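You operate a simulated robot arm through the tools that you are given. There is no shell and no other tool. Be economical: measure what you need, move in short steps, check, and stop when the job is done.

The job below is to be done with a simulated robot arm. You get a single attempt, and the scene is never put back.

TASK
Put the closed carton marked "92" from the big carton on the floor on the shelf beside the yellow reel. Then take the white carton labelled "fuses" from the top of the grey bench and put it on the wooden table with the long grey block. Then take the green-banded motor and leave it on the white board. Then pull the green drawer open. Keep to this order. Set down upright: green-banded motor.

The check looks at the end state, three seconds after you hand in, the way a careful person would. Anything else that was tipped, shoved, dropped, spilled or broken makes it a failure.

THE ROBOT
A 7-joint arm with a vacuum gripper on a trunk, on a base that drives. Base frame: it is fixed to the floor where the robot stands at the start and does not move with it; the origin is under the middle of the robot, x ahead of it, y to its left, z up; the surface under the hand at the start is at about z = 130. Lengths are in mm, angles in degrees, forces in N, time in s.
With the tool pointing down near the work surface it reaches from about 100 to 500 mm from the robot's upright axis, wherever it stands. Its first joint turns from -115.0 to 115.0 degrees. Places, roughly: closed carton [1000, 0, 250]; green drawer [-7300, 8800, 600]; green-banded motor (16x16x17 cm) [-8500, 9000, 800]; shelf beside the yellow reel [2100, -3300, 800]; white board (28x20x1 cm) [-7300, 8800, 700]; white carton [-8750, 2000, 1000]; wooden table with the long grey block [-8600, 6900, 800]. Payload 2.55 kg.
Tool frame: the origin (TCP) lies in the middle of the cups' lips, and z points out of the cups. The gripper has 1 cup of 44 mm across, covering 44 by 44 mm (tool x, y); the bellows give 20 mm. With the vacuum on, a cup seals on a smooth face that it is pressed against (1 to 4 N); it does not hold porous or soft things. The pull reaches 55 N.
Orientation is told as [roll, pitch, yaw] about the base's x, y, z axes, in that order, counted from this pose: with the cups facing straight down, the tool's x points along the base's -x, its y along +y and its z along -z.

THE INTERFACE
- The arm moves only by the tool jog_arm. Its argument "deltas" is a list of rows, each an object of numbers (a shift or turn left out is 0, a gripper value left out holds the last): "vac": the vacuum: 1 switches it on, 0 off; "dx", "dy", "dz": the shift along the tool's x, y, z in cm; "wx", "wy", "wz": the turn, a rotation vector about the tool's x, y, z in degrees. In form: [{"vac": .., "dx": .., "dy": .., "dz": .., "wx": .., "wy": .., "wz": ..}, ...]. A call has 1 to 20 rows; each row is the pose to reach, as a shift and turn from the pose commanded when the call began, along the tool's axes at that moment. A row lasts 0.2 s, in which the tool goes at most 50 mm and 8.6 degrees; a call with a longer step from one row to the next is refused whole, and so is a gripper value outside its range. Where a pose cannot be reached the arm comes as near as it can. A force on the tool above 40 N (or 10 N above the force at the start of the call, whichever is more), or a blocked arm, ends the call early, and 0.2 s more pass. The pull builds up within a second once a cup has sealed. Time passes only in rows, and 0.2 s behind the last, so rows that repeat a pose give it time. It gives the time, the measured TCP pose, the force on the tool (base axes) and the pull of the vacuum at its end, in the units of the frame above (readings bear some noise), with the torque about the TCP (base axes, N m) and any sound that the robot's microphone picked up.
- Cameras (640 x 400 px; columns grow to the right, rows downward): "scene" is now at [15.4, 173.4, 1375.6]; the picture's right is [-0.04, -1.00, 0.00], its down [-0.79, 0.03, -0.61] and it looks along [0.61, -0.02, -0.79] (base axes); focal length 296 px, centre (320, 200). "wrist" rides on the gripper at [81, 6, -173] in the tool frame; the picture's right is [-0.08, 1.00, 0.00], its down [-0.89, -0.07, -0.45] and it looks along [-0.44, -0.04, 0.90] (tool axes); focal length 256 px, centre (320, 200). There is no depth. A picture from a camera that has moved, and an enlarged one, comes with that camera's place and axes in the base frame and with its lens.
- grab_frame(camera): a new picture of that camera. The clock stands still meanwhile.
- slide_trunk(by): slides the trunk up (or, below 0, down) by that many mm; the arm and the scene camera ride with it, the base frame stays. It gives what a move gives, with no picture.
- base_move(legs): drives the robot by 1 to 6 legs, each [ahead, left, turn to the left] in mm, mm and degrees, along the robot's own axes; the way and the turn of a leg run together, so that a leg with both is an arc; at most 1500 mm and 180 degrees a leg. The arm and the cameras ride along, it lands a little off, and it stops where it bumps. It gives what a move gives.
- turn_head(pan, tilt): turns the head with the scene camera to pan (to the left, within 155 degrees either way) and tilt (down, from -29 to 69), counted from straight ahead of the robot. It gives what a move gives.
- zoom(camera, box): a new picture of the part [left, top, right, bottom] of that camera's present view, enlarged. The clock stands still meanwhile.
- hand_in(): hands the job in; it is judged then, once.

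Work in short steps. Places have to be worked out from the pictures, the camera data and where the tool is seen: move nearer, look again, correct. Check each grasp and each placing, and mend what went wrong. You have 165 turns and 120 pictures in all, those below and enlarged ones among them. Switch the vacuum off and draw the arm clear of the work before you hand the job in, unless the task says otherwise; then end with one line.

The tools are called after ">>>" by a JSON object that holds its "api" and its "payload". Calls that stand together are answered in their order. jog_arm: Moves the arm, as the interface text tells. Its arguments: {"type":"object","properties":{"deltas":{"type":"array","items":{"type":"object","properties":{"vac":{"type":"number"},"dx":{"type":"number"},"dy":{"type":"number"},"dz":{"type":"number"},"wx":{"type":"number"},"wy":{"type":"number"},"wz":{"type":"number"}}}}},"required":["deltas"]} The other tools are called the same way: slide_trunk (by) slides the trunk up or down; base_move (legs) drives the base; turn_head (pan, tilt) turns the head that bears the scene camera; grab_frame (camera) takes a picture; zoom (camera, box) takes an enlarged picture of a part of a camera's view; hand_in () hands the job in.

At the start:

```text
clock: 0.0
ee_pos: [465.7, 67.4, 362.9]
tcp_rot: [0.0, 0.0, 0.0]
contact_force: [0.3, 0.4, 0.5]
torque: [0.03, -0.05, 0.01]
pull: 0.1
trunk travel left (down, up): [-475.0, 515.0]
robot x, y, heading: [0.2, 0.2, -0.2]
head pan, tilt: [-2.3, 52.1]
```

scene: 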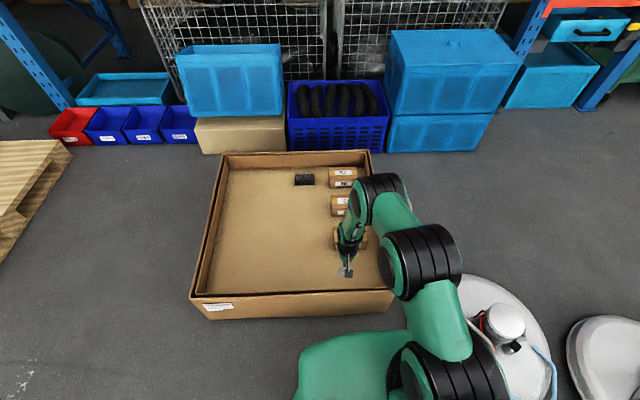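
wrist: 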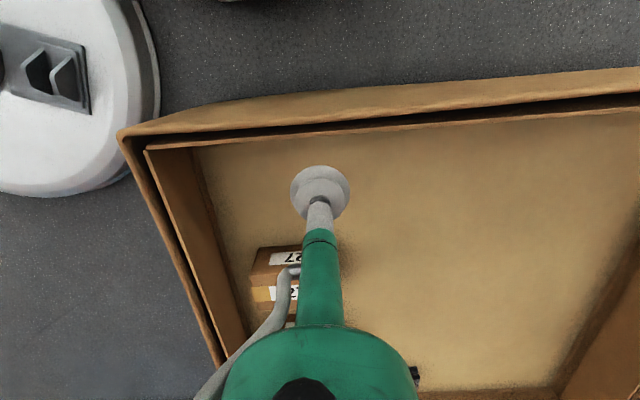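

The big carton holds several small cartons on its right side; I zoom in to read their marks.

>>> {"api": "zoom", "payload": {"camera": "scene", "box": [280, 150, 400, 270]}}

>>> {"api": "zoom", "payload": {"camera": "wrist", "box": [220, 220, 340, 340]}}

```text
3.33 times, centred on (340, 210) of scene
camera zoom: at [15.4, 173.4, 1375.6], right [-0.04, -1.0, 0.0], down [-0.79, 0.03, -0.61], along [0.61, -0.02, -0.79], focal length 986 px, centre (253, 167)
```

zoom: 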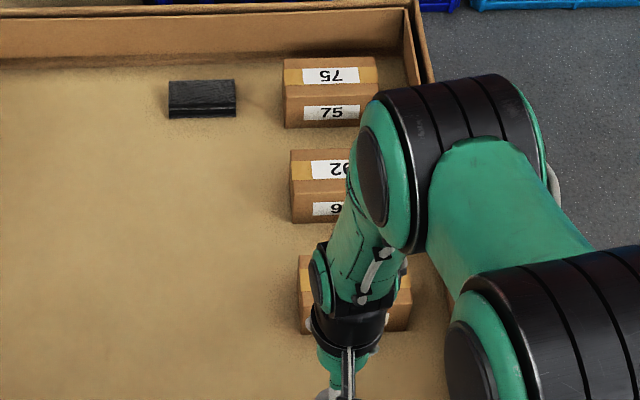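

```text
3.33 times, centred on (280, 280) of wrist
camera zoom: at [385.2, 75.2, 535.6], right [0.08, 1.0, 0.0], down [0.89, -0.07, 0.45], along [0.44, -0.04, -0.9], focal length 853 px, centre (453, -67)
```

zoom: 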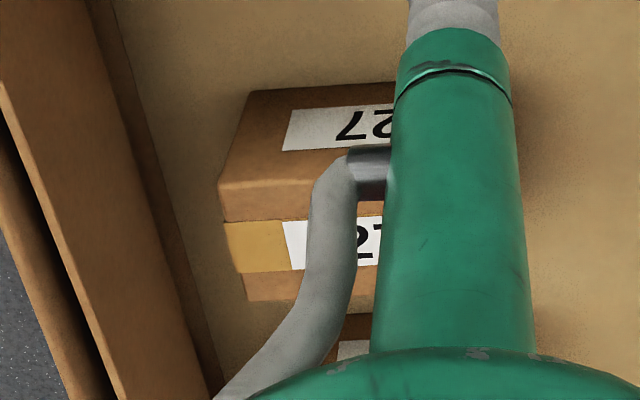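

Cartons "75", probably "92" and "27" stand in a row. I look around on the right for room to drive beside the big carton.

>>> {"api": "turn_head", "payload": {"pan": -55, "tilt": 45}}

>>> {"api": "grab_frame", "payload": {"camera": "scene"}}

>>> {"api": "turn_head", "payload": {"pan": -60, "tilt": 10}}

>>> {"api": "grab_frame", "payload": {"camera": "scene"}}

```text
clock: 1.2
ee_pos: [464.0, 68.0, 364.8]
tcp_rot: [0.1, 0.0, 0.0]
contact_force: [-0.1, -0.9, 0.0]
torque: [0.0, 0.03, 0.0]
pull: 0.1
trunk travel left (down, up): [-475.0, 515.0]
robot x, y, heading: [-4.0, -0.7, -0.0]
head pan, tilt: [-55.0, 45.0]
```

```text
115 pictures are left
camera scene: at [-12.8, 109.8, 1385.4], right [-0.82, -0.57, 0.0], down [-0.41, 0.58, -0.71], along [0.41, -0.58, -0.71], focal length 296 px, centre (320, 200)
```

scene: 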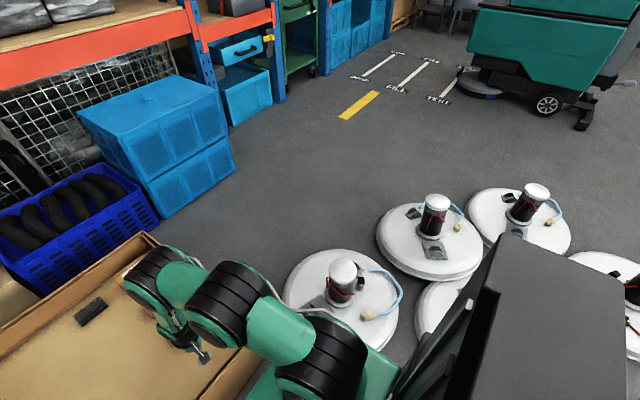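

```text
clock: 2.2
ee_pos: [465.1, 69.0, 363.4]
tcp_rot: [0.1, 0.1, 0.0]
contact_force: [0.2, -1.1, 0.6]
torque: [-0.01, 0.0, 0.02]
pull: 0.0
trunk travel left (down, up): [-475.0, 515.0]
robot x, y, heading: [0.0, 1.1, -0.1]
head pan, tilt: [-60.0, 10.0]
```

```text
114 pictures are left
camera scene: at [-13.0, 95.8, 1440.2], right [-0.87, -0.5, 0.0], down [-0.09, 0.15, -0.98], along [0.49, -0.85, -0.17], focal length 296 px, centre (320, 200)
```

scene: 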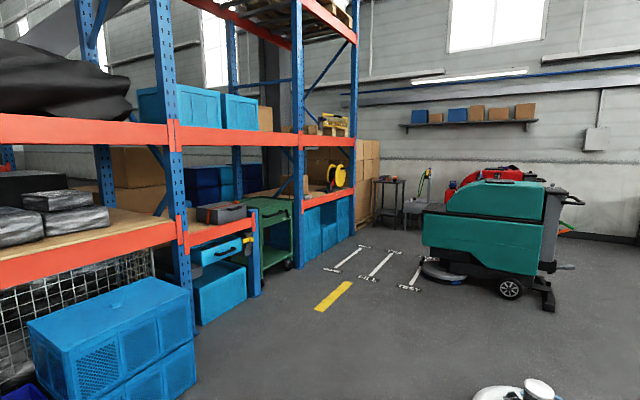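

Floor polishers (white discs) fill the right near side. I look further right and back to find a way round.

>>> {"api": "turn_head", "payload": {"pan": -105, "tilt": 30}}

>>> {"api": "grab_frame", "payload": {"camera": "scene"}}

>>> {"api": "turn_head", "payload": {"pan": -155, "tilt": 25}}

>>> {"api": "grab_frame", "payload": {"camera": "scene"}}

>>> {"api": "turn_head", "payload": {"pan": 60, "tilt": 25}}

>>> {"api": "grab_frame", "payload": {"camera": "scene"}}

>>> {"api": "turn_head", "payload": {"pan": 130, "tilt": 20}}

>>> {"api": "grab_frame", "payload": {"camera": "scene"}}

```text
clock: 3.3
ee_pos: [463.9, 68.6, 362.8]
tcp_rot: [0.1, 0.0, -0.1]
contact_force: [0.2, -0.6, 0.3]
torque: [-0.01, -0.02, 0.03]
pull: 0.1
trunk travel left (down, up): [-475.0, 515.0]
robot x, y, heading: [-0.7, 1.4, 0.1]
head pan, tilt: [-105.0, 30.0]
```

```text
113 pictures are left
camera scene: at [-82.8, 89.0, 1408.0], right [-0.97, 0.26, 0.0], down [0.13, 0.48, -0.87], along [-0.22, -0.84, -0.5], focal length 296 px, centre (320, 200)
```

scene: 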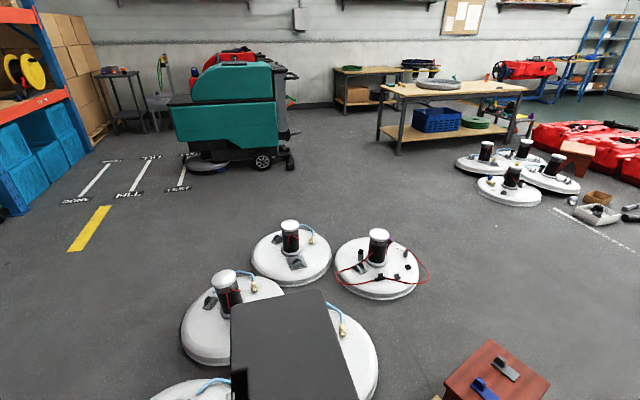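

```text
clock: 4.5
ee_pos: [465.5, 68.9, 363.1]
tcp_rot: [0.0, -0.1, 0.0]
contact_force: [-1.0, 0.3, 0.4]
torque: [0.01, 0.02, 0.02]
pull: 0.1
trunk travel left (down, up): [-475.0, 515.0]
robot x, y, heading: [-1.0, -2.5, -0.2]
head pan, tilt: [-154.7, 25.0]
```

```text
112 pictures are left
camera scene: at [-142.8, 136.9, 1415.9], right [-0.43, 0.9, 0.0], down [0.38, 0.18, -0.91], along [-0.82, -0.39, -0.42], focal length 296 px, centre (320, 200)
```

scene: 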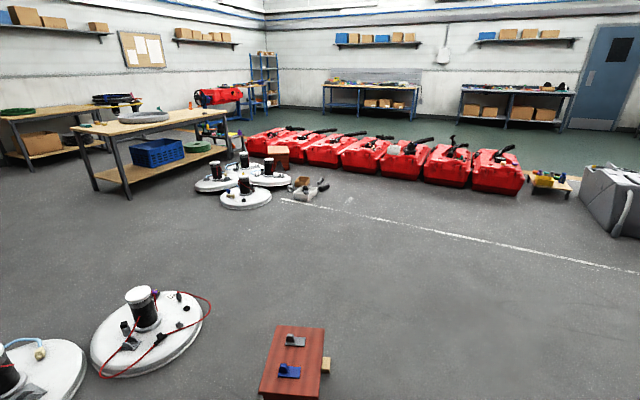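

```text
clock: 7.6
ee_pos: [464.5, 67.5, 363.3]
tcp_rot: [0.0, -0.1, 0.1]
contact_force: [-0.1, -0.1, -0.6]
torque: [0.0, -0.02, 0.03]
pull: 0.0
trunk travel left (down, up): [-475.0, 515.0]
robot x, y, heading: [-1.3, -0.6, 0.2]
head pan, tilt: [60.0, 25.0]
```

```text
111 pictures are left
camera scene: at [-13.4, 256.1, 1415.9], right [0.87, -0.5, 0.0], down [-0.21, -0.37, -0.91], along [0.45, 0.78, -0.42], focal length 296 px, centre (320, 200)
```

scene: 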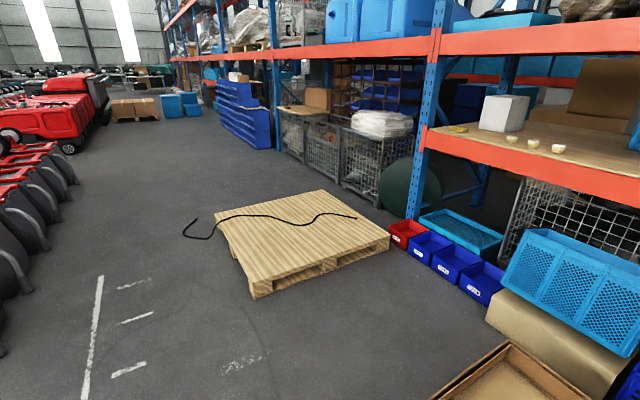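

```text
clock: 9.0
ee_pos: [465.2, 67.3, 363.6]
tcp_rot: [0.0, 0.0, 0.0]
contact_force: [-1.0, 1.6, 0.4]
torque: [0.0, 0.0, 0.04]
pull: 0.1
trunk travel left (down, up): [-475.0, 515.0]
robot x, y, heading: [-3.0, 1.9, -0.2]
head pan, tilt: [130.0, 20.0]
```

```text
110 pictures are left
camera scene: at [-119.3, 247.7, 1424.0], right [0.77, 0.64, 0.0], down [0.22, -0.26, -0.94], along [-0.6, 0.72, -0.34], focal length 296 px, centre (320, 200)
```

scene: 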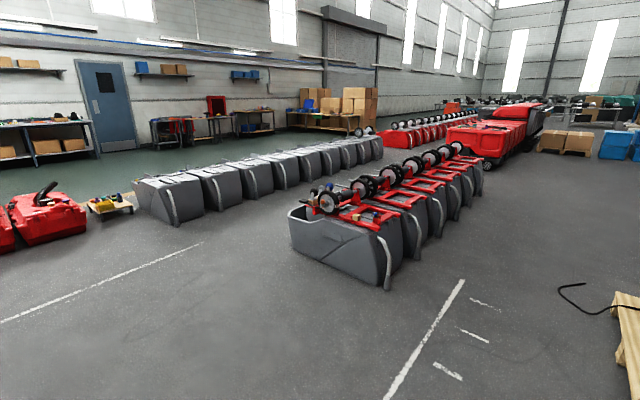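

The way round goes back past the stool, to the right beyond the polishers, then forward and in beside the carton. I raise the arm and drive the first part.

>>> {"api": "slide_trunk", "payload": {"by": 300}}

>>> {"api": "base_move", "payload": {"legs": [[0, 250, 0], [-1500, 0, 0], [-50, -1200, 0], [0, -1300, 0]]}}

>>> {"api": "turn_head", "payload": {"pan": 20, "tilt": 35}}

>>> {"api": "grab_frame", "payload": {"camera": "scene"}}

```text
clock: 12.0
ee_pos: [465.5, 67.9, 662.0]
tcp_rot: [0.0, 0.1, 0.0]
contact_force: [0.4, -0.9, -0.1]
torque: [0.03, 0.0, 0.01]
pull: 0.0
trunk travel left (down, up): [-775.0, 215.0]
robot x, y, heading: [1.2, -0.9, -0.0]
head pan, tilt: [130.0, 20.0]
```

```text
clock: 32.7
ee_pos: [-1098.3, -2201.2, 663.2]
tcp_rot: [0.0, 0.1, -1.4]
contact_force: [0.7, -0.9, 0.5]
torque: [-0.03, -0.01, -0.02]
pull: 0.0
trunk travel left (down, up): [-775.0, 215.0]
robot x, y, heading: [-1565.9, -2256.2, -1.3]
head pan, tilt: [130.0, 20.0]
```

```text
clock: 34.6
ee_pos: [-1098.4, -2200.3, 662.6]
tcp_rot: [0.0, 0.0, -1.2]
contact_force: [-0.5, -0.7, 0.5]
torque: [0.02, -0.03, 0.02]
pull: 0.1
trunk travel left (down, up): [-775.0, 215.0]
robot x, y, heading: [-1566.8, -2259.0, -1.3]
head pan, tilt: [20.0, 35.0]
```

```text
109 pictures are left
camera scene: at [-1536.5, -2052.0, 1700.2], right [0.32, -0.95, 0.0], down [-0.54, -0.18, -0.82], along [0.78, 0.26, -0.57], focal length 296 px, centre (320, 200)
```

scene: 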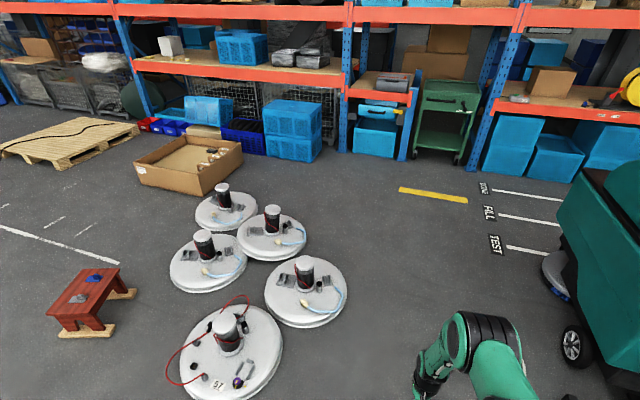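

The path ahead is clear. I drive forward to x≈910, turn left to face the carton, and approach part way.

>>> {"api": "base_move", "payload": {"legs": [[0, 0, 1.3], [1500, 0, 0], [975, 0, 0], [0, 0, 90], [1000, 0, 0]]}}

>>> {"api": "turn_head", "payload": {"pan": 0, "tilt": 45}}

>>> {"api": "grab_frame", "payload": {"camera": "scene"}}

```text
clock: 55.6
ee_pos: [929.8, -790.0, 663.4]
tcp_rot: [0.1, 0.0, 85.8]
contact_force: [0.7, -0.9, -0.1]
torque: [-0.01, 0.0, -0.01]
pull: 0.1
trunk travel left (down, up): [-775.0, 215.0]
robot x, y, heading: [962.6, -1258.7, 85.8]
head pan, tilt: [20.0, 35.0]
```

```text
clock: 56.4
ee_pos: [929.3, -790.8, 663.0]
tcp_rot: [0.0, 0.0, 85.8]
contact_force: [0.0, 0.2, -1.0]
torque: [0.01, 0.0, 0.01]
pull: 0.0
trunk travel left (down, up): [-775.0, 215.0]
robot x, y, heading: [962.6, -1258.9, 85.7]
head pan, tilt: [0.0, 45.0]
```

```text
108 pictures are left
camera scene: at [788.8, -1225.6, 1685.4], right [1.0, -0.07, 0.0], down [-0.05, -0.71, -0.71], along [0.05, 0.71, -0.71], focal length 296 px, centre (320, 200)
```

scene: 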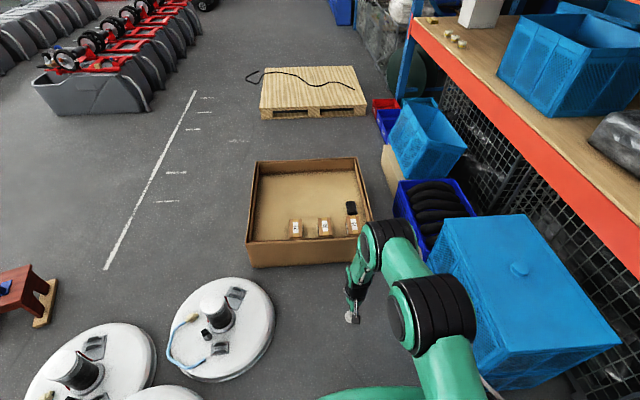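

I zoom in on the three cartons to confirm the marks.

>>> {"api": "zoom", "payload": {"camera": "scene", "box": [275, 190, 375, 250]}}

```text
6.40 times, centred on (325, 220) of scene
camera zoom: at [788.8, -1225.6, 1685.4], right [1.0, -0.07, 0.0], down [-0.05, -0.71, -0.71], along [0.05, 0.71, -0.71], focal length 1893 px, centre (288, 72)
```

zoom: 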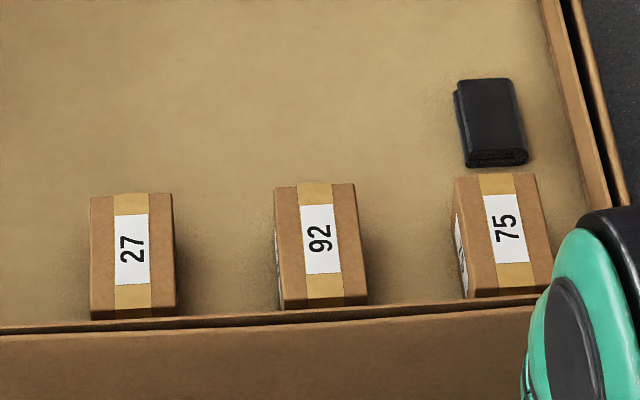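

The "92" is the middle carton at about (905, -9). I drive to about y=-520 and then look down at the robot's base relative to the carton wall.

>>> {"api": "base_move", "payload": {"legs": [[0, 0, 4.3], [740, 60, 0]]}}

>>> {"api": "turn_head", "payload": {"pan": 0, "tilt": 69}}

>>> {"api": "grab_frame", "payload": {"camera": "scene"}}

>>> {"api": "grab_frame", "payload": {"camera": "wrist"}}

```text
clock: 60.9
ee_pos: [845.6, -53.3, 662.9]
tcp_rot: [0.1, 0.0, 89.3]
contact_force: [-0.5, -1.0, -1.1]
torque: [-0.06, 0.0, 0.01]
pull: 0.0
trunk travel left (down, up): [-775.0, 215.0]
robot x, y, heading: [903.7, -517.0, 89.1]
head pan, tilt: [0.0, 45.0]
```

```text
clock: 61.8
ee_pos: [845.5, -53.3, 663.5]
tcp_rot: [0.0, 0.0, 89.3]
contact_force: [-0.1, 0.3, -0.1]
torque: [-0.01, -0.03, 0.0]
pull: 0.0
trunk travel left (down, up): [-775.0, 215.0]
robot x, y, heading: [904.8, -520.9, 89.1]
head pan, tilt: [0.0, 68.8]
```

```text
106 pictures are left
camera scene: at [732.0, -520.4, 1656.5], right [1.0, -0.01, 0.0], down [-0.01, -0.93, -0.36], along [0.0, 0.36, -0.93], focal length 296 px, centre (320, 200)
```

scene: 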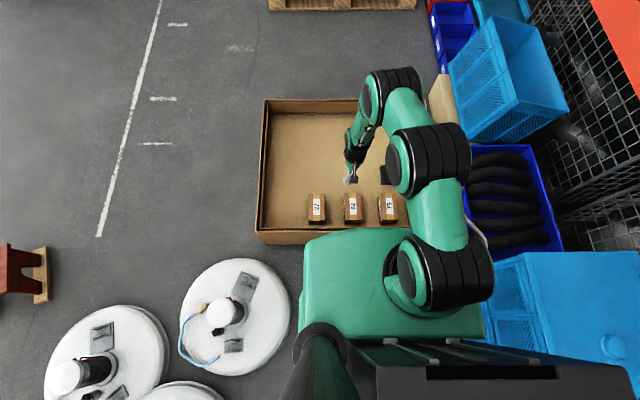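

```text
105 pictures are left
camera wrist: at [839.4, -132.1, 835.5], right [-1.0, 0.09, 0.0], down [0.08, 0.89, 0.45], along [0.04, 0.44, -0.9], focal length 256 px, centre (320, 200)
```

wrist: 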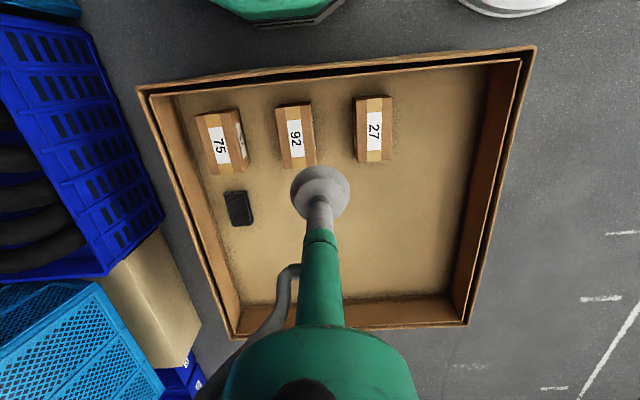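

Clearance to the wall is about 60–80 mm, so I advance 30 mm, then move the tool above the "92" carton.

>>> {"api": "base_move", "payload": {"legs": [[30, 0, 0]]}}

>>> {"api": "jog_arm", "payload": {"deltas": [{"dx": -0.7, "dy": -2}, {"dx": -1.4, "dy": -4}, {"dx": -1.4, "dy": -6}, {"dx": -1.4, "dy": -6, "dz": 5}, {"dx": -1.4, "dy": -6, "dz": 10}, {"dx": -1.4, "dy": -6, "dz": 15}]}}

>>> {"api": "grab_frame", "payload": {"camera": "wrist"}}

```text
clock: 62.7
ee_pos: [846.3, -22.7, 662.4]
tcp_rot: [-0.1, 0.1, 89.4]
contact_force: [0.5, 0.4, 1.0]
torque: [0.0, -0.04, 0.04]
pull: 0.1
trunk travel left (down, up): [-775.0, 215.0]
robot x, y, heading: [906.6, -486.8, 89.3]
head pan, tilt: [0.0, 68.8]
```

```text
clock: 64.1
ee_pos: [909.0, -4.3, 514.1]
tcp_rot: [0.0, -0.2, 89.3]
contact_force: [0.4, 0.8, 1.1]
torque: [-0.08, 0.01, 0.03]
pull: 0.0
trunk travel left (down, up): [-775.0, 215.0]
robot x, y, heading: [906.9, -492.4, 89.4]
head pan, tilt: [0.0, 68.8]
```

```text
104 pictures are left
camera wrist: at [902.5, -84.8, 685.8], right [-1.0, 0.09, 0.0], down [0.08, 0.89, 0.45], along [0.04, 0.45, -0.89], focal length 256 px, centre (320, 200)
```

wrist: 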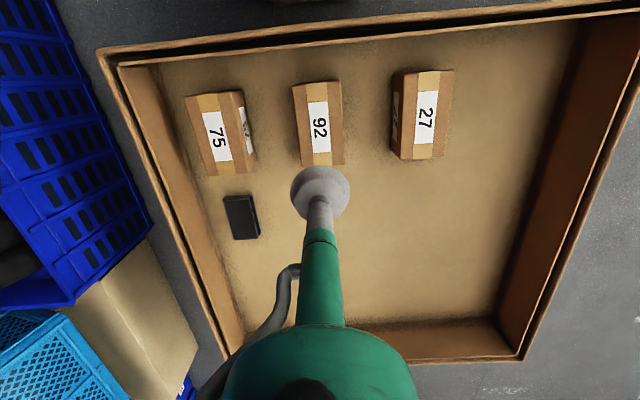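

The carton's top centre lies at about (914, -3). I lower the trunk by 250 and then press gently with vacuum on.

>>> {"api": "slide_trunk", "payload": {"by": -240}}

>>> {"api": "grab_frame", "payload": {"camera": "wrist"}}

```text
clock: 66.6
ee_pos: [908.7, -7.4, 272.9]
tcp_rot: [0.1, 0.0, 89.3]
contact_force: [-0.3, -0.4, -0.4]
torque: [-0.04, -0.04, 0.04]
pull: 0.0
trunk travel left (down, up): [-535.0, 455.0]
robot x, y, heading: [907.9, -486.5, 89.1]
head pan, tilt: [0.0, 68.8]
```

```text
103 pictures are left
camera wrist: at [902.5, -86.5, 445.4], right [-1.0, 0.09, 0.0], down [0.08, 0.89, 0.45], along [0.04, 0.44, -0.9], focal length 256 px, centre (320, 200)
```

wrist: 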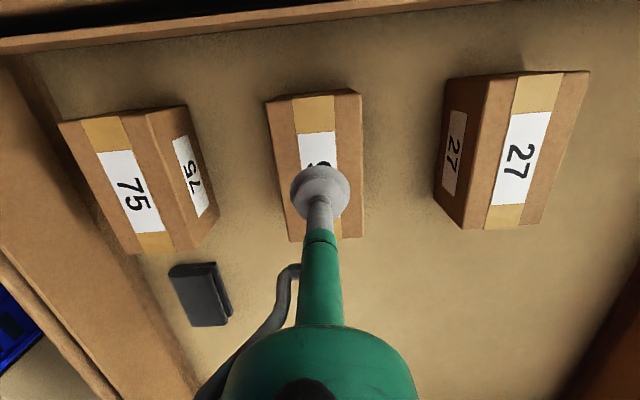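

The cup is nearly centred. I shift slightly and descend until contact.

>>> {"api": "jog_arm", "payload": {"deltas": [{"vac": 1, "dx": 0.5, "dy": -0.4}, {"dx": 0.5, "dy": -0.4, "dz": 1.5}, {"dx": 0.5, "dy": -0.4, "dz": 3}, {"dx": 0.5, "dy": -0.4, "dz": 3.5}, {"dx": 0.5, "dy": -0.4, "dz": 4}, {"dx": 0.5, "dy": -0.4, "dz": 4.4}, {"dx": 0.5, "dy": -0.4, "dz": 4.4}]}}

```text
clock: 67.8
ee_pos: [916.6, 126.3, 328.5]
tcp_rot: [0.1, -11.2, 89.2]
contact_force: [1.0, 0.1, 0.0]
torque: [0.01, 0.03, 0.03]
pull: 0.0
trunk travel left (down, up): [-535.0, 455.0]
robot x, y, heading: [908.5, -488.7, 89.3]
head pan, tilt: [0.0, 68.8]
stopped in row 6: the arm was blocked; the commanded pose is now the measured one
```

The arm swung away oddly, apparently at a limit of its reach. I look before going on.

>>> {"api": "grab_frame", "payload": {"camera": "scene"}}

>>> {"api": "grab_frame", "payload": {"camera": "wrist"}}

```text
102 pictures are left
camera scene: at [732.5, -490.5, 1416.5], right [1.0, -0.01, 0.0], down [-0.01, -0.93, -0.36], along [0.0, 0.36, -0.93], focal length 296 px, centre (320, 200)
```

scene: 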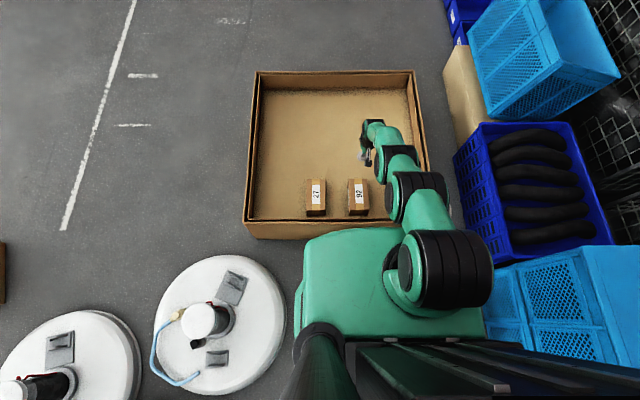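

```text
101 pictures are left
camera wrist: at [908.9, 15.2, 482.0], right [-1.0, 0.09, 0.02], down [0.08, 0.79, 0.61], along [0.04, 0.61, -0.79], focal length 256 px, centre (320, 200)
```

wrist: 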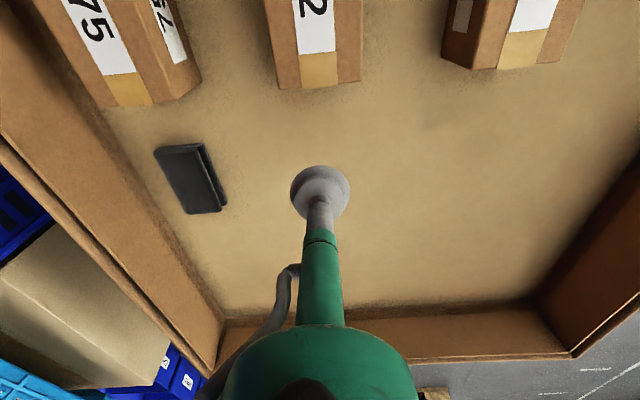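

The cartons are untouched; the arm was simply stretched too low. I bring the tool back up and upright, and will use the trunk for lowering.

>>> {"api": "jog_arm", "payload": {"deltas": [{"vac": 0, "dz": -3, "wy": 3}, {"dz": -6, "wy": 6}, {"dz": -10, "wy": 9}, {"dz": -14, "wy": 11.2}, {"dx": 3, "dz": -17, "wy": 11.2}, {"dx": 6, "dz": -20, "wy": 11.2}, {"dx": 9, "dz": -22, "wy": 11.2}]}}

```text
clock: 69.4
ee_pos: [915.4, -10.2, 524.0]
tcp_rot: [0.0, 0.2, 89.3]
contact_force: [-0.4, -0.6, 0.2]
torque: [0.02, 0.02, 0.02]
pull: 0.1
trunk travel left (down, up): [-535.0, 455.0]
robot x, y, heading: [909.5, -488.0, 89.3]
head pan, tilt: [0.0, 68.8]
```

Now the tool is above the carton with the arm well within reach. I lower the trunk by 250.

>>> {"api": "slide_trunk", "payload": {"by": -250}}

>>> {"api": "jog_arm", "payload": {"deltas": [{"vac": 1}, {"dz": 1.5}, {"dz": 3}, {"dz": 3.5}, {"dz": 4}, {"dz": 4.5}, {"dz": 4.5}]}}

```text
clock: 72.0
ee_pos: [915.6, -10.5, 274.4]
tcp_rot: [0.0, 0.2, 89.3]
contact_force: [0.4, 0.8, -0.8]
torque: [0.04, -0.02, -0.02]
pull: 0.0
trunk travel left (down, up): [-285.0, 705.0]
robot x, y, heading: [910.5, -488.3, 89.8]
head pan, tilt: [0.0, 68.8]
```

```text
clock: 73.6
ee_pos: [915.2, -9.5, 228.9]
tcp_rot: [0.0, 0.3, 89.3]
contact_force: [0.3, -0.1, 0.1]
torque: [-0.01, 0.0, 0.01]
pull: 0.0
trunk travel left (down, up): [-285.0, 705.0]
robot x, y, heading: [905.7, -487.0, 89.3]
head pan, tilt: [0.0, 68.8]
```

No contact yet at z≈229; I go on down in small steps.

>>> {"api": "jog_arm", "payload": {"deltas": [{"dz": 0.5}, {"dz": 1}, {"dz": 1.5}, {"dz": 1.5}, {"dz": 1.5}]}}

>>> {"api": "grab_frame", "payload": {"camera": "wrist"}}

```text
clock: 74.8
ee_pos: [915.2, -10.5, 214.1]
tcp_rot: [0.0, 0.2, 89.3]
contact_force: [0.6, -0.2, 0.5]
torque: [-0.05, -0.03, -0.01]
pull: 55.2
trunk travel left (down, up): [-285.0, 705.0]
robot x, y, heading: [909.9, -486.6, 89.3]
head pan, tilt: [0.0, 68.8]
```

```text
100 pictures are left
camera wrist: at [908.6, -89.0, 386.9], right [-1.0, 0.09, 0.0], down [0.08, 0.89, 0.44], along [0.04, 0.44, -0.9], focal length 256 px, centre (320, 200)
```

wrist: 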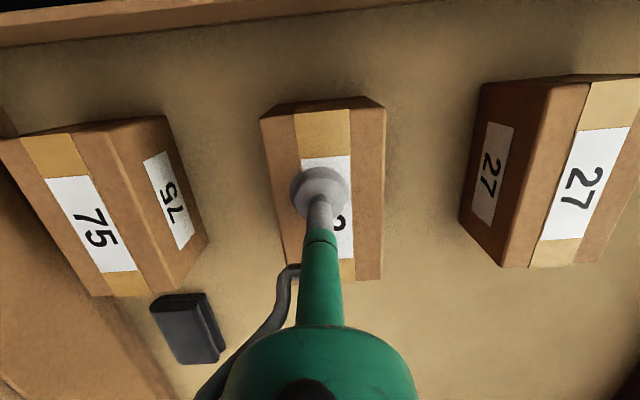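

Sealed with 55 N. I lift with the trunk and check.

>>> {"api": "slide_trunk", "payload": {"by": 400}}

>>> {"api": "grab_frame", "payload": {"camera": "wrist"}}

```text
clock: 78.6
ee_pos: [914.4, -10.2, 613.9]
tcp_rot: [0.0, 0.2, 89.4]
contact_force: [0.8, 1.1, -2.7]
torque: [-0.03, -0.04, 0.02]
pull: 55.4
trunk travel left (down, up): [-685.0, 305.0]
robot x, y, heading: [909.2, -486.7, 89.0]
head pan, tilt: [0.0, 68.8]
```

```text
99 pictures are left
camera wrist: at [908.6, -88.9, 786.9], right [-1.0, 0.09, 0.0], down [0.08, 0.89, 0.44], along [0.04, 0.44, -0.9], focal length 256 px, centre (320, 200)
```

wrist: 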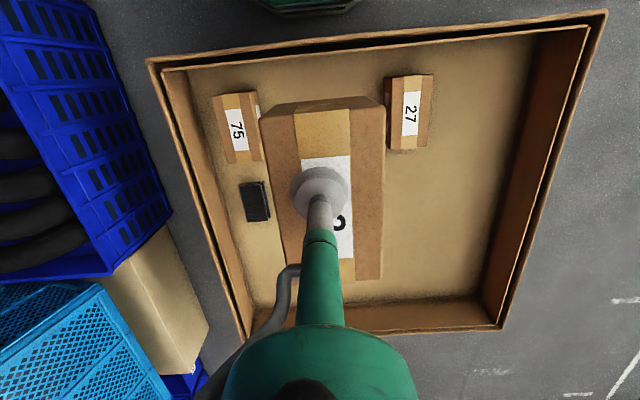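

Carton is held. I back out to the free floor and look towards the shelf with the yellow reel.

>>> {"api": "base_move", "payload": {"legs": [[-1500, 0, 0], [0, 0, -90]]}}

>>> {"api": "turn_head", "payload": {"pan": -45, "tilt": 20}}

>>> {"api": "grab_frame", "payload": {"camera": "scene"}}

```text
clock: 89.9
ee_pos: [1389.5, -1981.8, 613.7]
tcp_rot: [0.0, 0.2, 0.9]
contact_force: [0.5, -0.4, -2.5]
torque: [0.0, 0.09, -0.01]
pull: 54.8
trunk travel left (down, up): [-685.0, 305.0]
robot x, y, heading: [913.2, -1986.8, 1.0]
head pan, tilt: [0.0, 68.8]
```

```text
clock: 91.0
ee_pos: [1389.8, -1981.7, 613.7]
tcp_rot: [-0.1, 0.3, 1.0]
contact_force: [-0.1, -1.0, -3.1]
torque: [-0.02, 0.08, 0.02]
pull: 54.1
trunk travel left (down, up): [-685.0, 305.0]
robot x, y, heading: [912.7, -1987.9, 0.8]
head pan, tilt: [-45.0, 20.0]
```

```text
98 pictures are left
camera scene: at [915.8, -1877.7, 1634.0], right [-0.69, -0.72, 0.0], down [-0.25, 0.24, -0.94], along [0.68, -0.65, -0.34], focal length 296 px, centre (320, 200)
```

scene: 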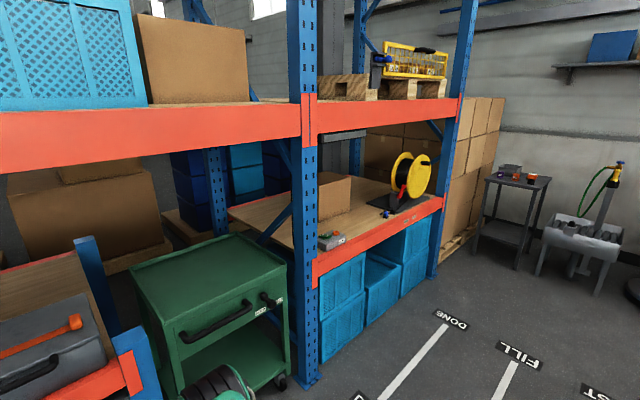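

The shelf bay spans y≈-2700..-4300 with its front at x≈1890 and top at z≈830. I raise the trunk and drive in front of the gap between the carton and the reel.

>>> {"api": "slide_trunk", "payload": {"by": 300}}

>>> {"api": "base_move", "payload": {"legs": [[350, 0, -1], [0, -1350, 0]]}}

>>> {"api": "turn_head", "payload": {"pan": -10, "tilt": 35}}

>>> {"api": "grab_frame", "payload": {"camera": "scene"}}

>>> {"api": "grab_frame", "payload": {"camera": "wrist"}}

```text
clock: 94.0
ee_pos: [1389.1, -1981.0, 914.5]
tcp_rot: [0.1, 0.2, 1.0]
contact_force: [0.3, 0.7, -3.4]
torque: [-0.06, 0.1, 0.01]
pull: 54.5
trunk travel left (down, up): [-985.0, 5.0]
robot x, y, heading: [906.5, -1985.1, 1.2]
head pan, tilt: [-45.0, 20.0]
```

```text
clock: 102.6
ee_pos: [1721.4, -3323.9, 914.5]
tcp_rot: [-0.1, 0.2, -0.9]
contact_force: [0.2, -0.2, -3.1]
torque: [-0.02, 0.05, 0.0]
pull: 54.9
trunk travel left (down, up): [-985.0, 5.0]
robot x, y, heading: [1241.3, -3315.3, -0.9]
head pan, tilt: [-45.0, 20.0]
```

```text
clock: 103.6
ee_pos: [1721.6, -3324.8, 912.9]
tcp_rot: [-0.1, 0.2, -1.0]
contact_force: [0.1, -0.6, -3.2]
torque: [-0.01, 0.08, -0.01]
pull: 54.2
trunk travel left (down, up): [-985.0, 5.0]
robot x, y, heading: [1242.4, -3313.8, -1.1]
head pan, tilt: [-10.0, 35.0]
```

```text
97 pictures are left
camera scene: at [1272.8, -3154.7, 1910.2], right [-0.19, -0.98, 0.0], down [-0.56, 0.11, -0.82], along [0.8, -0.16, -0.57], focal length 296 px, centre (320, 200)
```

scene: 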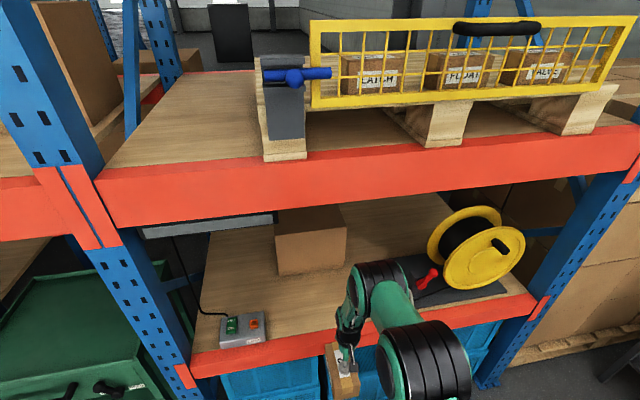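

```text
96 pictures are left
camera wrist: at [1642.1, -3315.5, 1086.9], right [0.1, 1.0, 0.0], down [0.89, -0.09, 0.44], along [0.44, -0.04, -0.9], focal length 256 px, centre (320, 200)
```

wrist: 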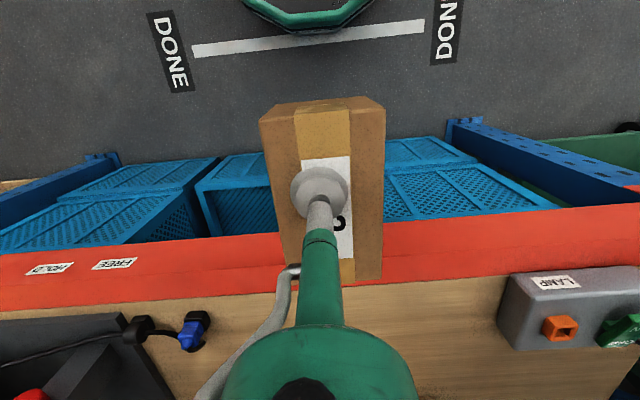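

The gap straight ahead of the tool is free: target about (2000, -3390), shelf top z≈830. I raise the carton 10 cm and look before driving in.

>>> {"api": "jog_arm", "payload": {"deltas": [{"dz": -3}, {"dz": -6}, {"dz": -9}, {"dz": -11}, {"dz": -11}]}}

>>> {"api": "base_move", "payload": {"legs": [[0, -70, 1], [200, 0, 0]]}}

>>> {"api": "grab_frame", "payload": {"camera": "wrist"}}

>>> {"api": "grab_frame", "payload": {"camera": "scene"}}

```text
clock: 104.8
ee_pos: [1722.6, -3325.8, 1026.2]
tcp_rot: [0.0, 0.3, -1.0]
contact_force: [-0.1, 0.3, -2.9]
torque: [-0.01, 0.04, 0.0]
pull: 54.8
trunk travel left (down, up): [-985.0, 5.0]
robot x, y, heading: [1240.9, -3314.8, -0.9]
head pan, tilt: [-10.0, 35.0]
```

```text
clock: 107.0
ee_pos: [1909.9, -3387.5, 1021.0]
tcp_rot: [-0.1, 1.1, -0.3]
contact_force: [0.5, -1.2, -2.9]
torque: [-0.05, 0.08, 0.02]
pull: 54.7
trunk travel left (down, up): [-985.0, 5.0]
robot x, y, heading: [1439.7, -3383.6, -0.0]
head pan, tilt: [-10.0, 35.0]
stopped in leg 2: the robot was blocked; the commanded pose is now the measured one
```

```text
95 pictures are left
camera wrist: at [1833.4, -3380.6, 1195.2], right [0.08, 1.0, 0.0], down [0.9, -0.07, 0.43], along [0.43, -0.04, -0.9], focal length 256 px, centre (320, 200)
```

wrist: 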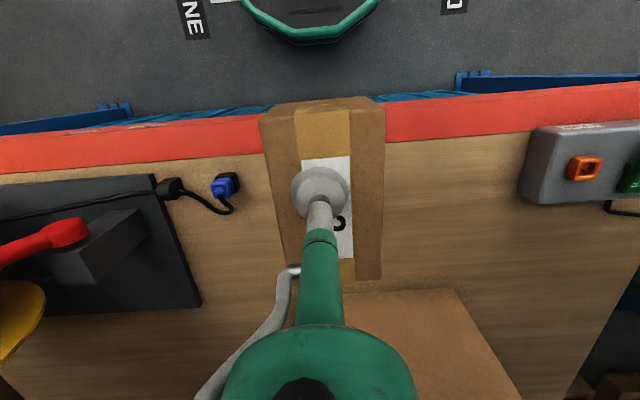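

```text
94 pictures are left
camera scene: at [1464.0, -3224.3, 1910.3], right [-0.18, -0.98, 0.0], down [-0.56, 0.1, -0.82], along [0.81, -0.14, -0.57], focal length 296 px, centre (320, 200)
```

scene: 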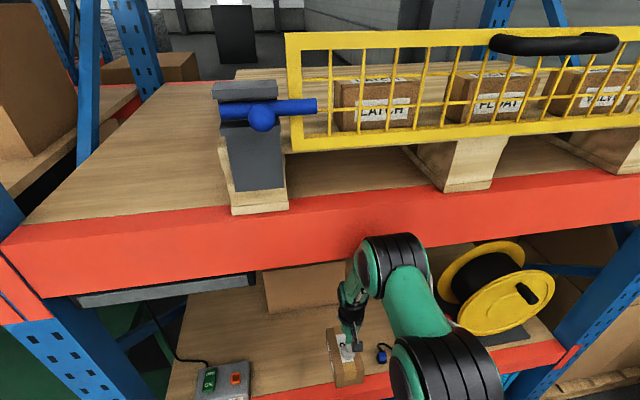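

The elbow touched the upper beam and the drive stopped. I back off, lower the trunk and raise the tool relative to it so that the elbow passes beneath.

>>> {"api": "base_move", "payload": {"legs": [[-130, 0, 0]]}}

>>> {"api": "jog_arm", "payload": {"deltas": [{"dz": -4}, {"dz": -8}, {"dz": -12}, {"dz": -16}, {"dz": -20}, {"dz": -20}]}}

>>> {"api": "slide_trunk", "payload": {"by": -200}}

>>> {"api": "grab_frame", "payload": {"camera": "scene"}}

```text
clock: 108.3
ee_pos: [1786.0, -3386.6, 1020.5]
tcp_rot: [0.0, 1.0, -0.1]
contact_force: [-0.1, -0.4, -3.5]
torque: [-0.01, 0.06, -0.02]
pull: 54.7
trunk travel left (down, up): [-985.0, 5.0]
robot x, y, heading: [1310.6, -3379.6, -0.3]
head pan, tilt: [-10.0, 35.0]
```

```text
clock: 109.7
ee_pos: [1790.0, -3387.0, 1220.7]
tcp_rot: [0.0, 1.0, -0.2]
contact_force: [0.8, 0.4, -3.2]
torque: [-0.02, 0.1, 0.0]
pull: 54.7
trunk travel left (down, up): [-985.0, 5.0]
robot x, y, heading: [1310.4, -3385.4, -0.3]
head pan, tilt: [-10.0, 35.0]
```

```text
clock: 111.9
ee_pos: [1790.2, -3386.8, 1021.5]
tcp_rot: [-0.1, 1.0, -0.2]
contact_force: [0.4, -0.2, -2.5]
torque: [-0.01, 0.01, -0.03]
pull: 55.2
trunk travel left (down, up): [-785.0, 205.0]
robot x, y, heading: [1313.8, -3386.1, -0.2]
head pan, tilt: [-10.0, 35.0]
```

```text
93 pictures are left
camera scene: at [1339.5, -3223.8, 1710.2], right [-0.18, -0.98, 0.0], down [-0.56, 0.1, -0.82], along [0.81, -0.14, -0.57], focal length 296 px, centre (320, 200)
```

scene: 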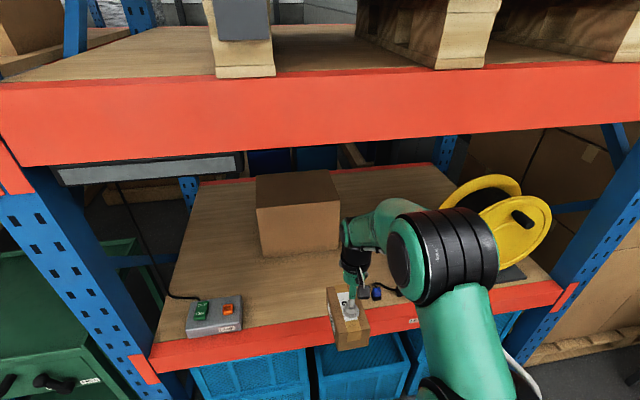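

The elbow is still close to beam height. I lower the trunk another 120 while raising the tool likewise, then extend the arm forward somewhat.

>>> {"api": "jog_arm", "payload": {"deltas": [{"dz": -4}, {"dz": -8}, {"dz": -12}, {"dz": -12}]}}

>>> {"api": "slide_trunk", "payload": {"by": -120}}

>>> {"api": "jog_arm", "payload": {"deltas": [{"dx": -3, "wy": -0.5}, {"dx": -6, "wy": -1}, {"dx": -9, "wy": -1}, {"dx": -12, "wy": -1}, {"dx": -12, "wy": -1}]}}

>>> {"api": "grab_frame", "payload": {"camera": "scene"}}

>>> {"api": "grab_frame", "payload": {"camera": "wrist"}}

```text
clock: 112.9
ee_pos: [1778.5, -3386.4, 1090.4]
tcp_rot: [0.1, 1.1, -0.1]
contact_force: [0.3, 0.8, -3.1]
torque: [-0.02, 0.1, -0.01]
pull: 54.9
out of reach, approached as far as the arm can: row 2, 3, 4
trunk travel left (down, up): [-785.0, 205.0]
robot x, y, heading: [1313.8, -3387.1, -0.4]
head pan, tilt: [-10.0, 35.0]
```

```text
clock: 114.4
ee_pos: [1776.7, -3385.6, 972.1]
tcp_rot: [0.0, 0.9, -0.2]
contact_force: [-0.1, 0.5, -3.4]
torque: [-0.02, 0.03, 0.03]
pull: 54.8
trunk travel left (down, up): [-665.0, 325.0]
robot x, y, heading: [1312.3, -3384.2, -0.1]
head pan, tilt: [-10.0, 35.0]
```

```text
clock: 115.6
ee_pos: [1857.6, -3386.3, 930.5]
tcp_rot: [0.1, -0.2, -0.2]
contact_force: [0.4, 0.4, -2.5]
torque: [0.01, 0.02, 0.03]
pull: 55.2
out of reach, approached as far as the arm can: row 1, 2, 3, 4, 5
trunk travel left (down, up): [-665.0, 325.0]
robot x, y, heading: [1311.5, -3383.2, -0.2]
head pan, tilt: [-10.0, 35.0]
```

```text
92 pictures are left
camera scene: at [1338.6, -3223.8, 1590.2], right [-0.18, -0.98, 0.0], down [-0.56, 0.1, -0.82], along [0.81, -0.14, -0.57], focal length 296 px, centre (320, 200)
```

scene: 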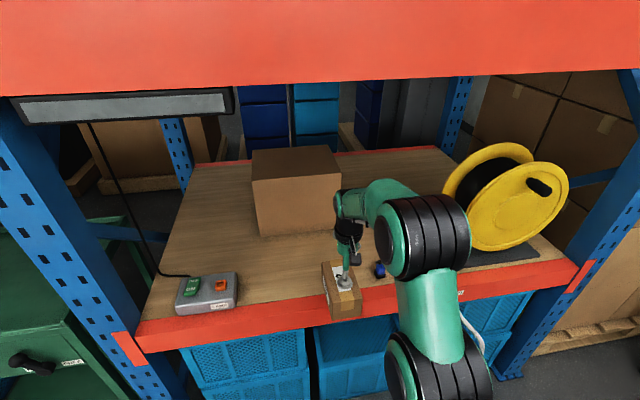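

```text
91 pictures are left
camera wrist: at [1777.5, -3378.6, 1102.3], right [0.08, 1.0, 0.0], down [0.89, -0.07, 0.45], along [0.45, -0.04, -0.89], focal length 256 px, centre (320, 200)
```

wrist: 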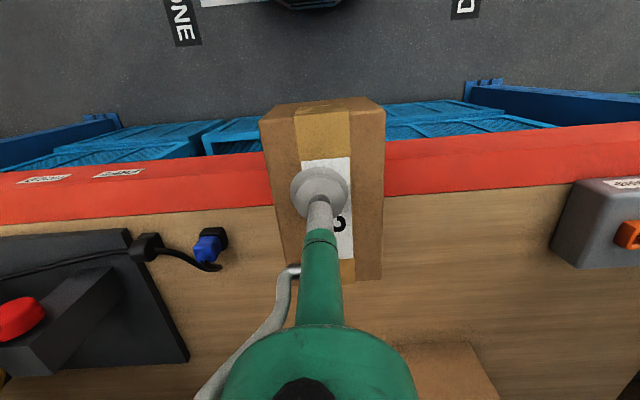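

The arm is now stretched with the elbow lower. I raise the trunk 50 for clearance and drive in 140 mm.

>>> {"api": "slide_trunk", "payload": {"by": 50}}

>>> {"api": "base_move", "payload": {"legs": [[140, 0, 0]]}}

>>> {"api": "grab_frame", "payload": {"camera": "wrist"}}

```text
clock: 116.5
ee_pos: [1858.9, -3387.1, 979.4]
tcp_rot: [0.1, -0.1, -0.1]
contact_force: [0.2, -0.9, -2.4]
torque: [0.0, 0.06, 0.03]
pull: 55.3
trunk travel left (down, up): [-715.0, 275.0]
robot x, y, heading: [1313.2, -3386.3, -0.0]
head pan, tilt: [-10.0, 35.0]
```

```text
clock: 117.8
ee_pos: [1997.4, -3387.4, 979.2]
tcp_rot: [0.0, 0.0, -0.3]
contact_force: [-0.4, 0.1, -3.7]
torque: [-0.01, 0.1, 0.0]
pull: 54.9
trunk travel left (down, up): [-715.0, 275.0]
robot x, y, heading: [1449.0, -3384.5, -0.1]
head pan, tilt: [-10.0, 35.0]
```

```text
90 pictures are left
camera wrist: at [1916.5, -3379.6, 1151.4], right [0.08, 1.0, 0.0], down [0.89, -0.07, 0.45], along [0.45, -0.04, -0.89], focal length 256 px, centre (320, 200)
```

wrist: 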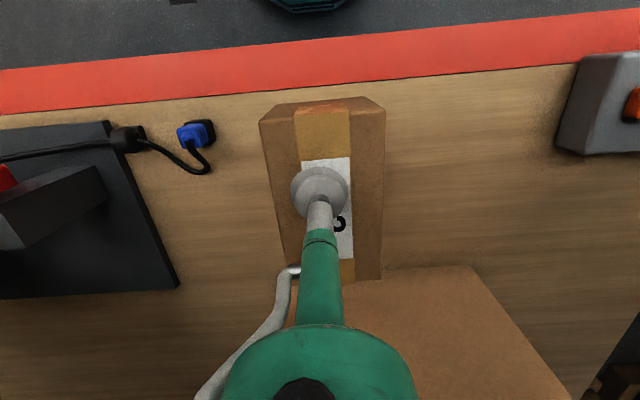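

The carton hangs over the board clear of everything. I lower it slowly until it touches.

>>> {"api": "jog_arm", "payload": {"deltas": [{"dz": 1}, {"dz": 2}, {"dz": 3}, {"dz": 4}, {"dz": 4.5}, {"dz": 5}]}}

>>> {"api": "grab_frame", "payload": {"camera": "wrist"}}

```text
clock: 119.2
ee_pos: [1995.9, -3386.6, 931.1]
tcp_rot: [0.1, -0.2, -0.3]
contact_force: [-0.4, -0.7, -2.2]
torque: [-0.06, 0.07, -0.01]
pull: 55.7
trunk travel left (down, up): [-715.0, 275.0]
robot x, y, heading: [1451.3, -3384.0, -0.3]
head pan, tilt: [-10.0, 35.0]
```

```text
89 pictures are left
camera wrist: at [1915.7, -3378.9, 1102.6], right [0.08, 1.0, 0.0], down [0.89, -0.07, 0.45], along [0.45, -0.04, -0.89], focal length 256 px, centre (320, 200)
```

wrist: 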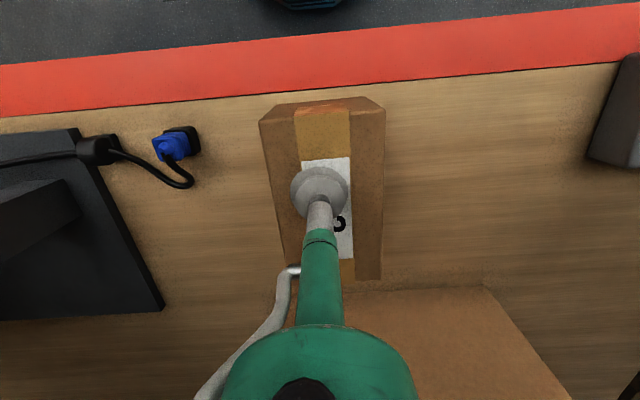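

Still free at tool z=931. I keep lowering in 5 mm steps.

>>> {"api": "jog_arm", "payload": {"deltas": [{"dz": 0.5}, {"dz": 1}, {"dz": 1.5}, {"dz": 2}, {"dz": 2.3}, {"dz": 2.6}, {"dz": 2.9}, {"dz": 3.2}]}}

```text
clock: 121.0
ee_pos: [1996.6, -3387.0, 897.4]
tcp_rot: [0.0, -0.2, -0.3]
contact_force: [0.1, -0.3, -2.3]
torque: [0.0, 0.06, 0.01]
pull: 55.6
trunk travel left (down, up): [-715.0, 275.0]
robot x, y, heading: [1448.2, -3384.0, -0.2]
head pan, tilt: [-10.0, 35.0]
```

Not yet touching; I continue.

>>> {"api": "jog_arm", "payload": {"deltas": [{"dz": 0.4}, {"dz": 0.8}, {"dz": 1.2}, {"dz": 1.6}, {"dz": 2.0}, {"dz": 2.4}]}}

>>> {"api": "grab_frame", "payload": {"camera": "scene"}}

```text
clock: 122.4
ee_pos: [1996.4, -3387.1, 879.7]
tcp_rot: [0.0, -0.8, -0.4]
contact_force: [-5.2, -2.0, 26.8]
torque: [0.4, -0.25, 0.02]
pull: 55.4
trunk travel left (down, up): [-715.0, 275.0]
robot x, y, heading: [1451.0, -3384.1, -0.1]
head pan, tilt: [-10.0, 35.0]
```

```text
88 pictures are left
camera scene: at [1472.2, -3224.7, 1640.8], right [-0.18, -0.98, 0.0], down [-0.56, 0.1, -0.82], along [0.81, -0.15, -0.57], focal length 296 px, centre (320, 200)
```

scene: 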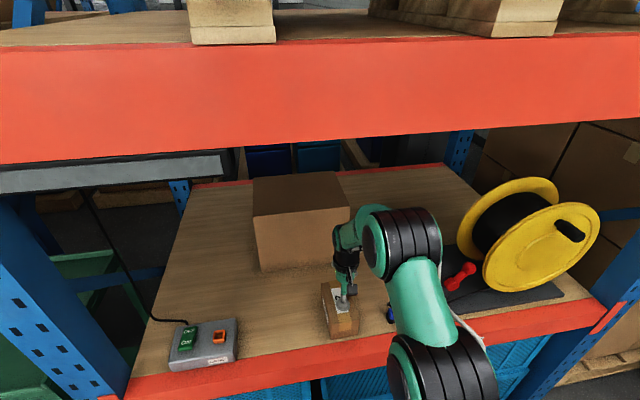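

The carton stands on the board (27 N up). I relieve the press a little, release, and draw up.

>>> {"api": "jog_arm", "payload": {"deltas": [{"dz": -0.6}, {"vac": 0, "dz": -0.6}, {"vac": 0, "dz": -0.6}, {"vac": 0, "dz": -0.6}, {"vac": 0, "dz": -0.6}, {"dz": -1.5}, {"dz": -3}, {"dz": -5}, {"dz": -8}, {"dz": -11}]}}

>>> {"api": "grab_frame", "payload": {"camera": "wrist"}}

```text
clock: 124.6
ee_pos: [1997.9, -3388.5, 979.6]
tcp_rot: [0.1, -0.1, -0.3]
contact_force: [0.3, 0.5, -0.7]
torque: [-0.01, 0.0, -0.01]
pull: 0.2
out of reach, approached as far as the arm can: row 10
trunk travel left (down, up): [-715.0, 275.0]
robot x, y, heading: [1449.8, -3386.2, -0.1]
head pan, tilt: [-10.0, 35.0]
```

```text
87 pictures are left
camera wrist: at [1917.5, -3380.9, 1151.5], right [0.08, 1.0, 0.0], down [0.89, -0.07, 0.45], along [0.45, -0.04, -0.89], focal length 256 px, centre (320, 200)
```

wrist: 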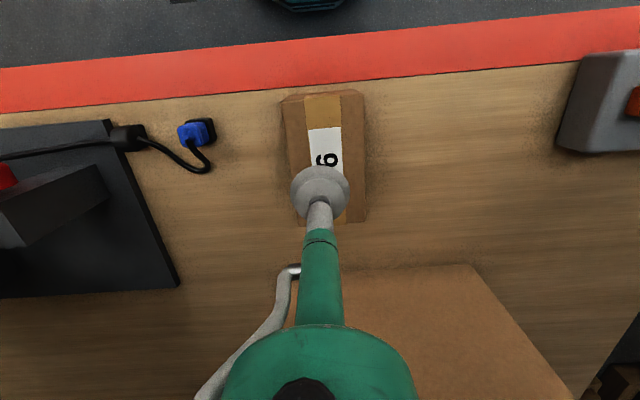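

The carton "92" stands upright on the shelf. I back out and return along the clear lane.

>>> {"api": "base_move", "payload": {"legs": [[-450, 0, 0], [0, 1135, 0], [-1500, 0, 0], [-1080, 0, 0]]}}

>>> {"api": "jog_arm", "payload": {"deltas": [{"dx": 4}, {"dx": 8}, {"dx": 12}, {"dx": 16}, {"dx": 18}]}}

>>> {"api": "turn_head", "payload": {"pan": 120, "tilt": 20}}

>>> {"api": "grab_frame", "payload": {"camera": "scene"}}

```text
clock: 144.8
ee_pos: [-1002.9, -2238.3, 979.1]
tcp_rot: [0.0, -0.2, -0.1]
contact_force: [0.5, 1.0, -0.2]
torque: [0.0, -0.01, 0.0]
pull: 0.0
trunk travel left (down, up): [-715.0, 275.0]
robot x, y, heading: [-1552.2, -2235.4, -0.0]
head pan, tilt: [-10.0, 35.0]
```

```text
clock: 146.0
ee_pos: [-1181.4, -2239.3, 977.6]
tcp_rot: [-0.1, -0.2, -0.2]
contact_force: [-0.8, 0.7, -0.8]
torque: [0.01, 0.04, -0.05]
pull: 0.0
trunk travel left (down, up): [-715.0, 275.0]
robot x, y, heading: [-1549.9, -2233.8, -0.0]
head pan, tilt: [-10.0, 35.0]
```

```text
clock: 148.2
ee_pos: [-1180.4, -2238.1, 977.7]
tcp_rot: [0.1, -0.1, -0.1]
contact_force: [0.2, 1.0, -0.3]
torque: [-0.01, 0.0, 0.01]
pull: 0.0
trunk travel left (down, up): [-715.0, 275.0]
robot x, y, heading: [-1550.6, -2236.1, -0.3]
head pan, tilt: [120.0, 20.0]
```

```text
86 pictures are left
camera scene: at [-1655.7, -1979.5, 1664.0], right [0.87, 0.5, 0.0], down [0.17, -0.3, -0.94], along [-0.47, 0.81, -0.34], focal length 296 px, centre (320, 200)
```

scene: 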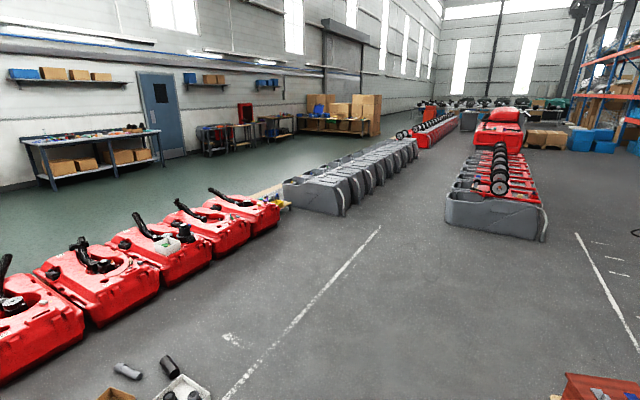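

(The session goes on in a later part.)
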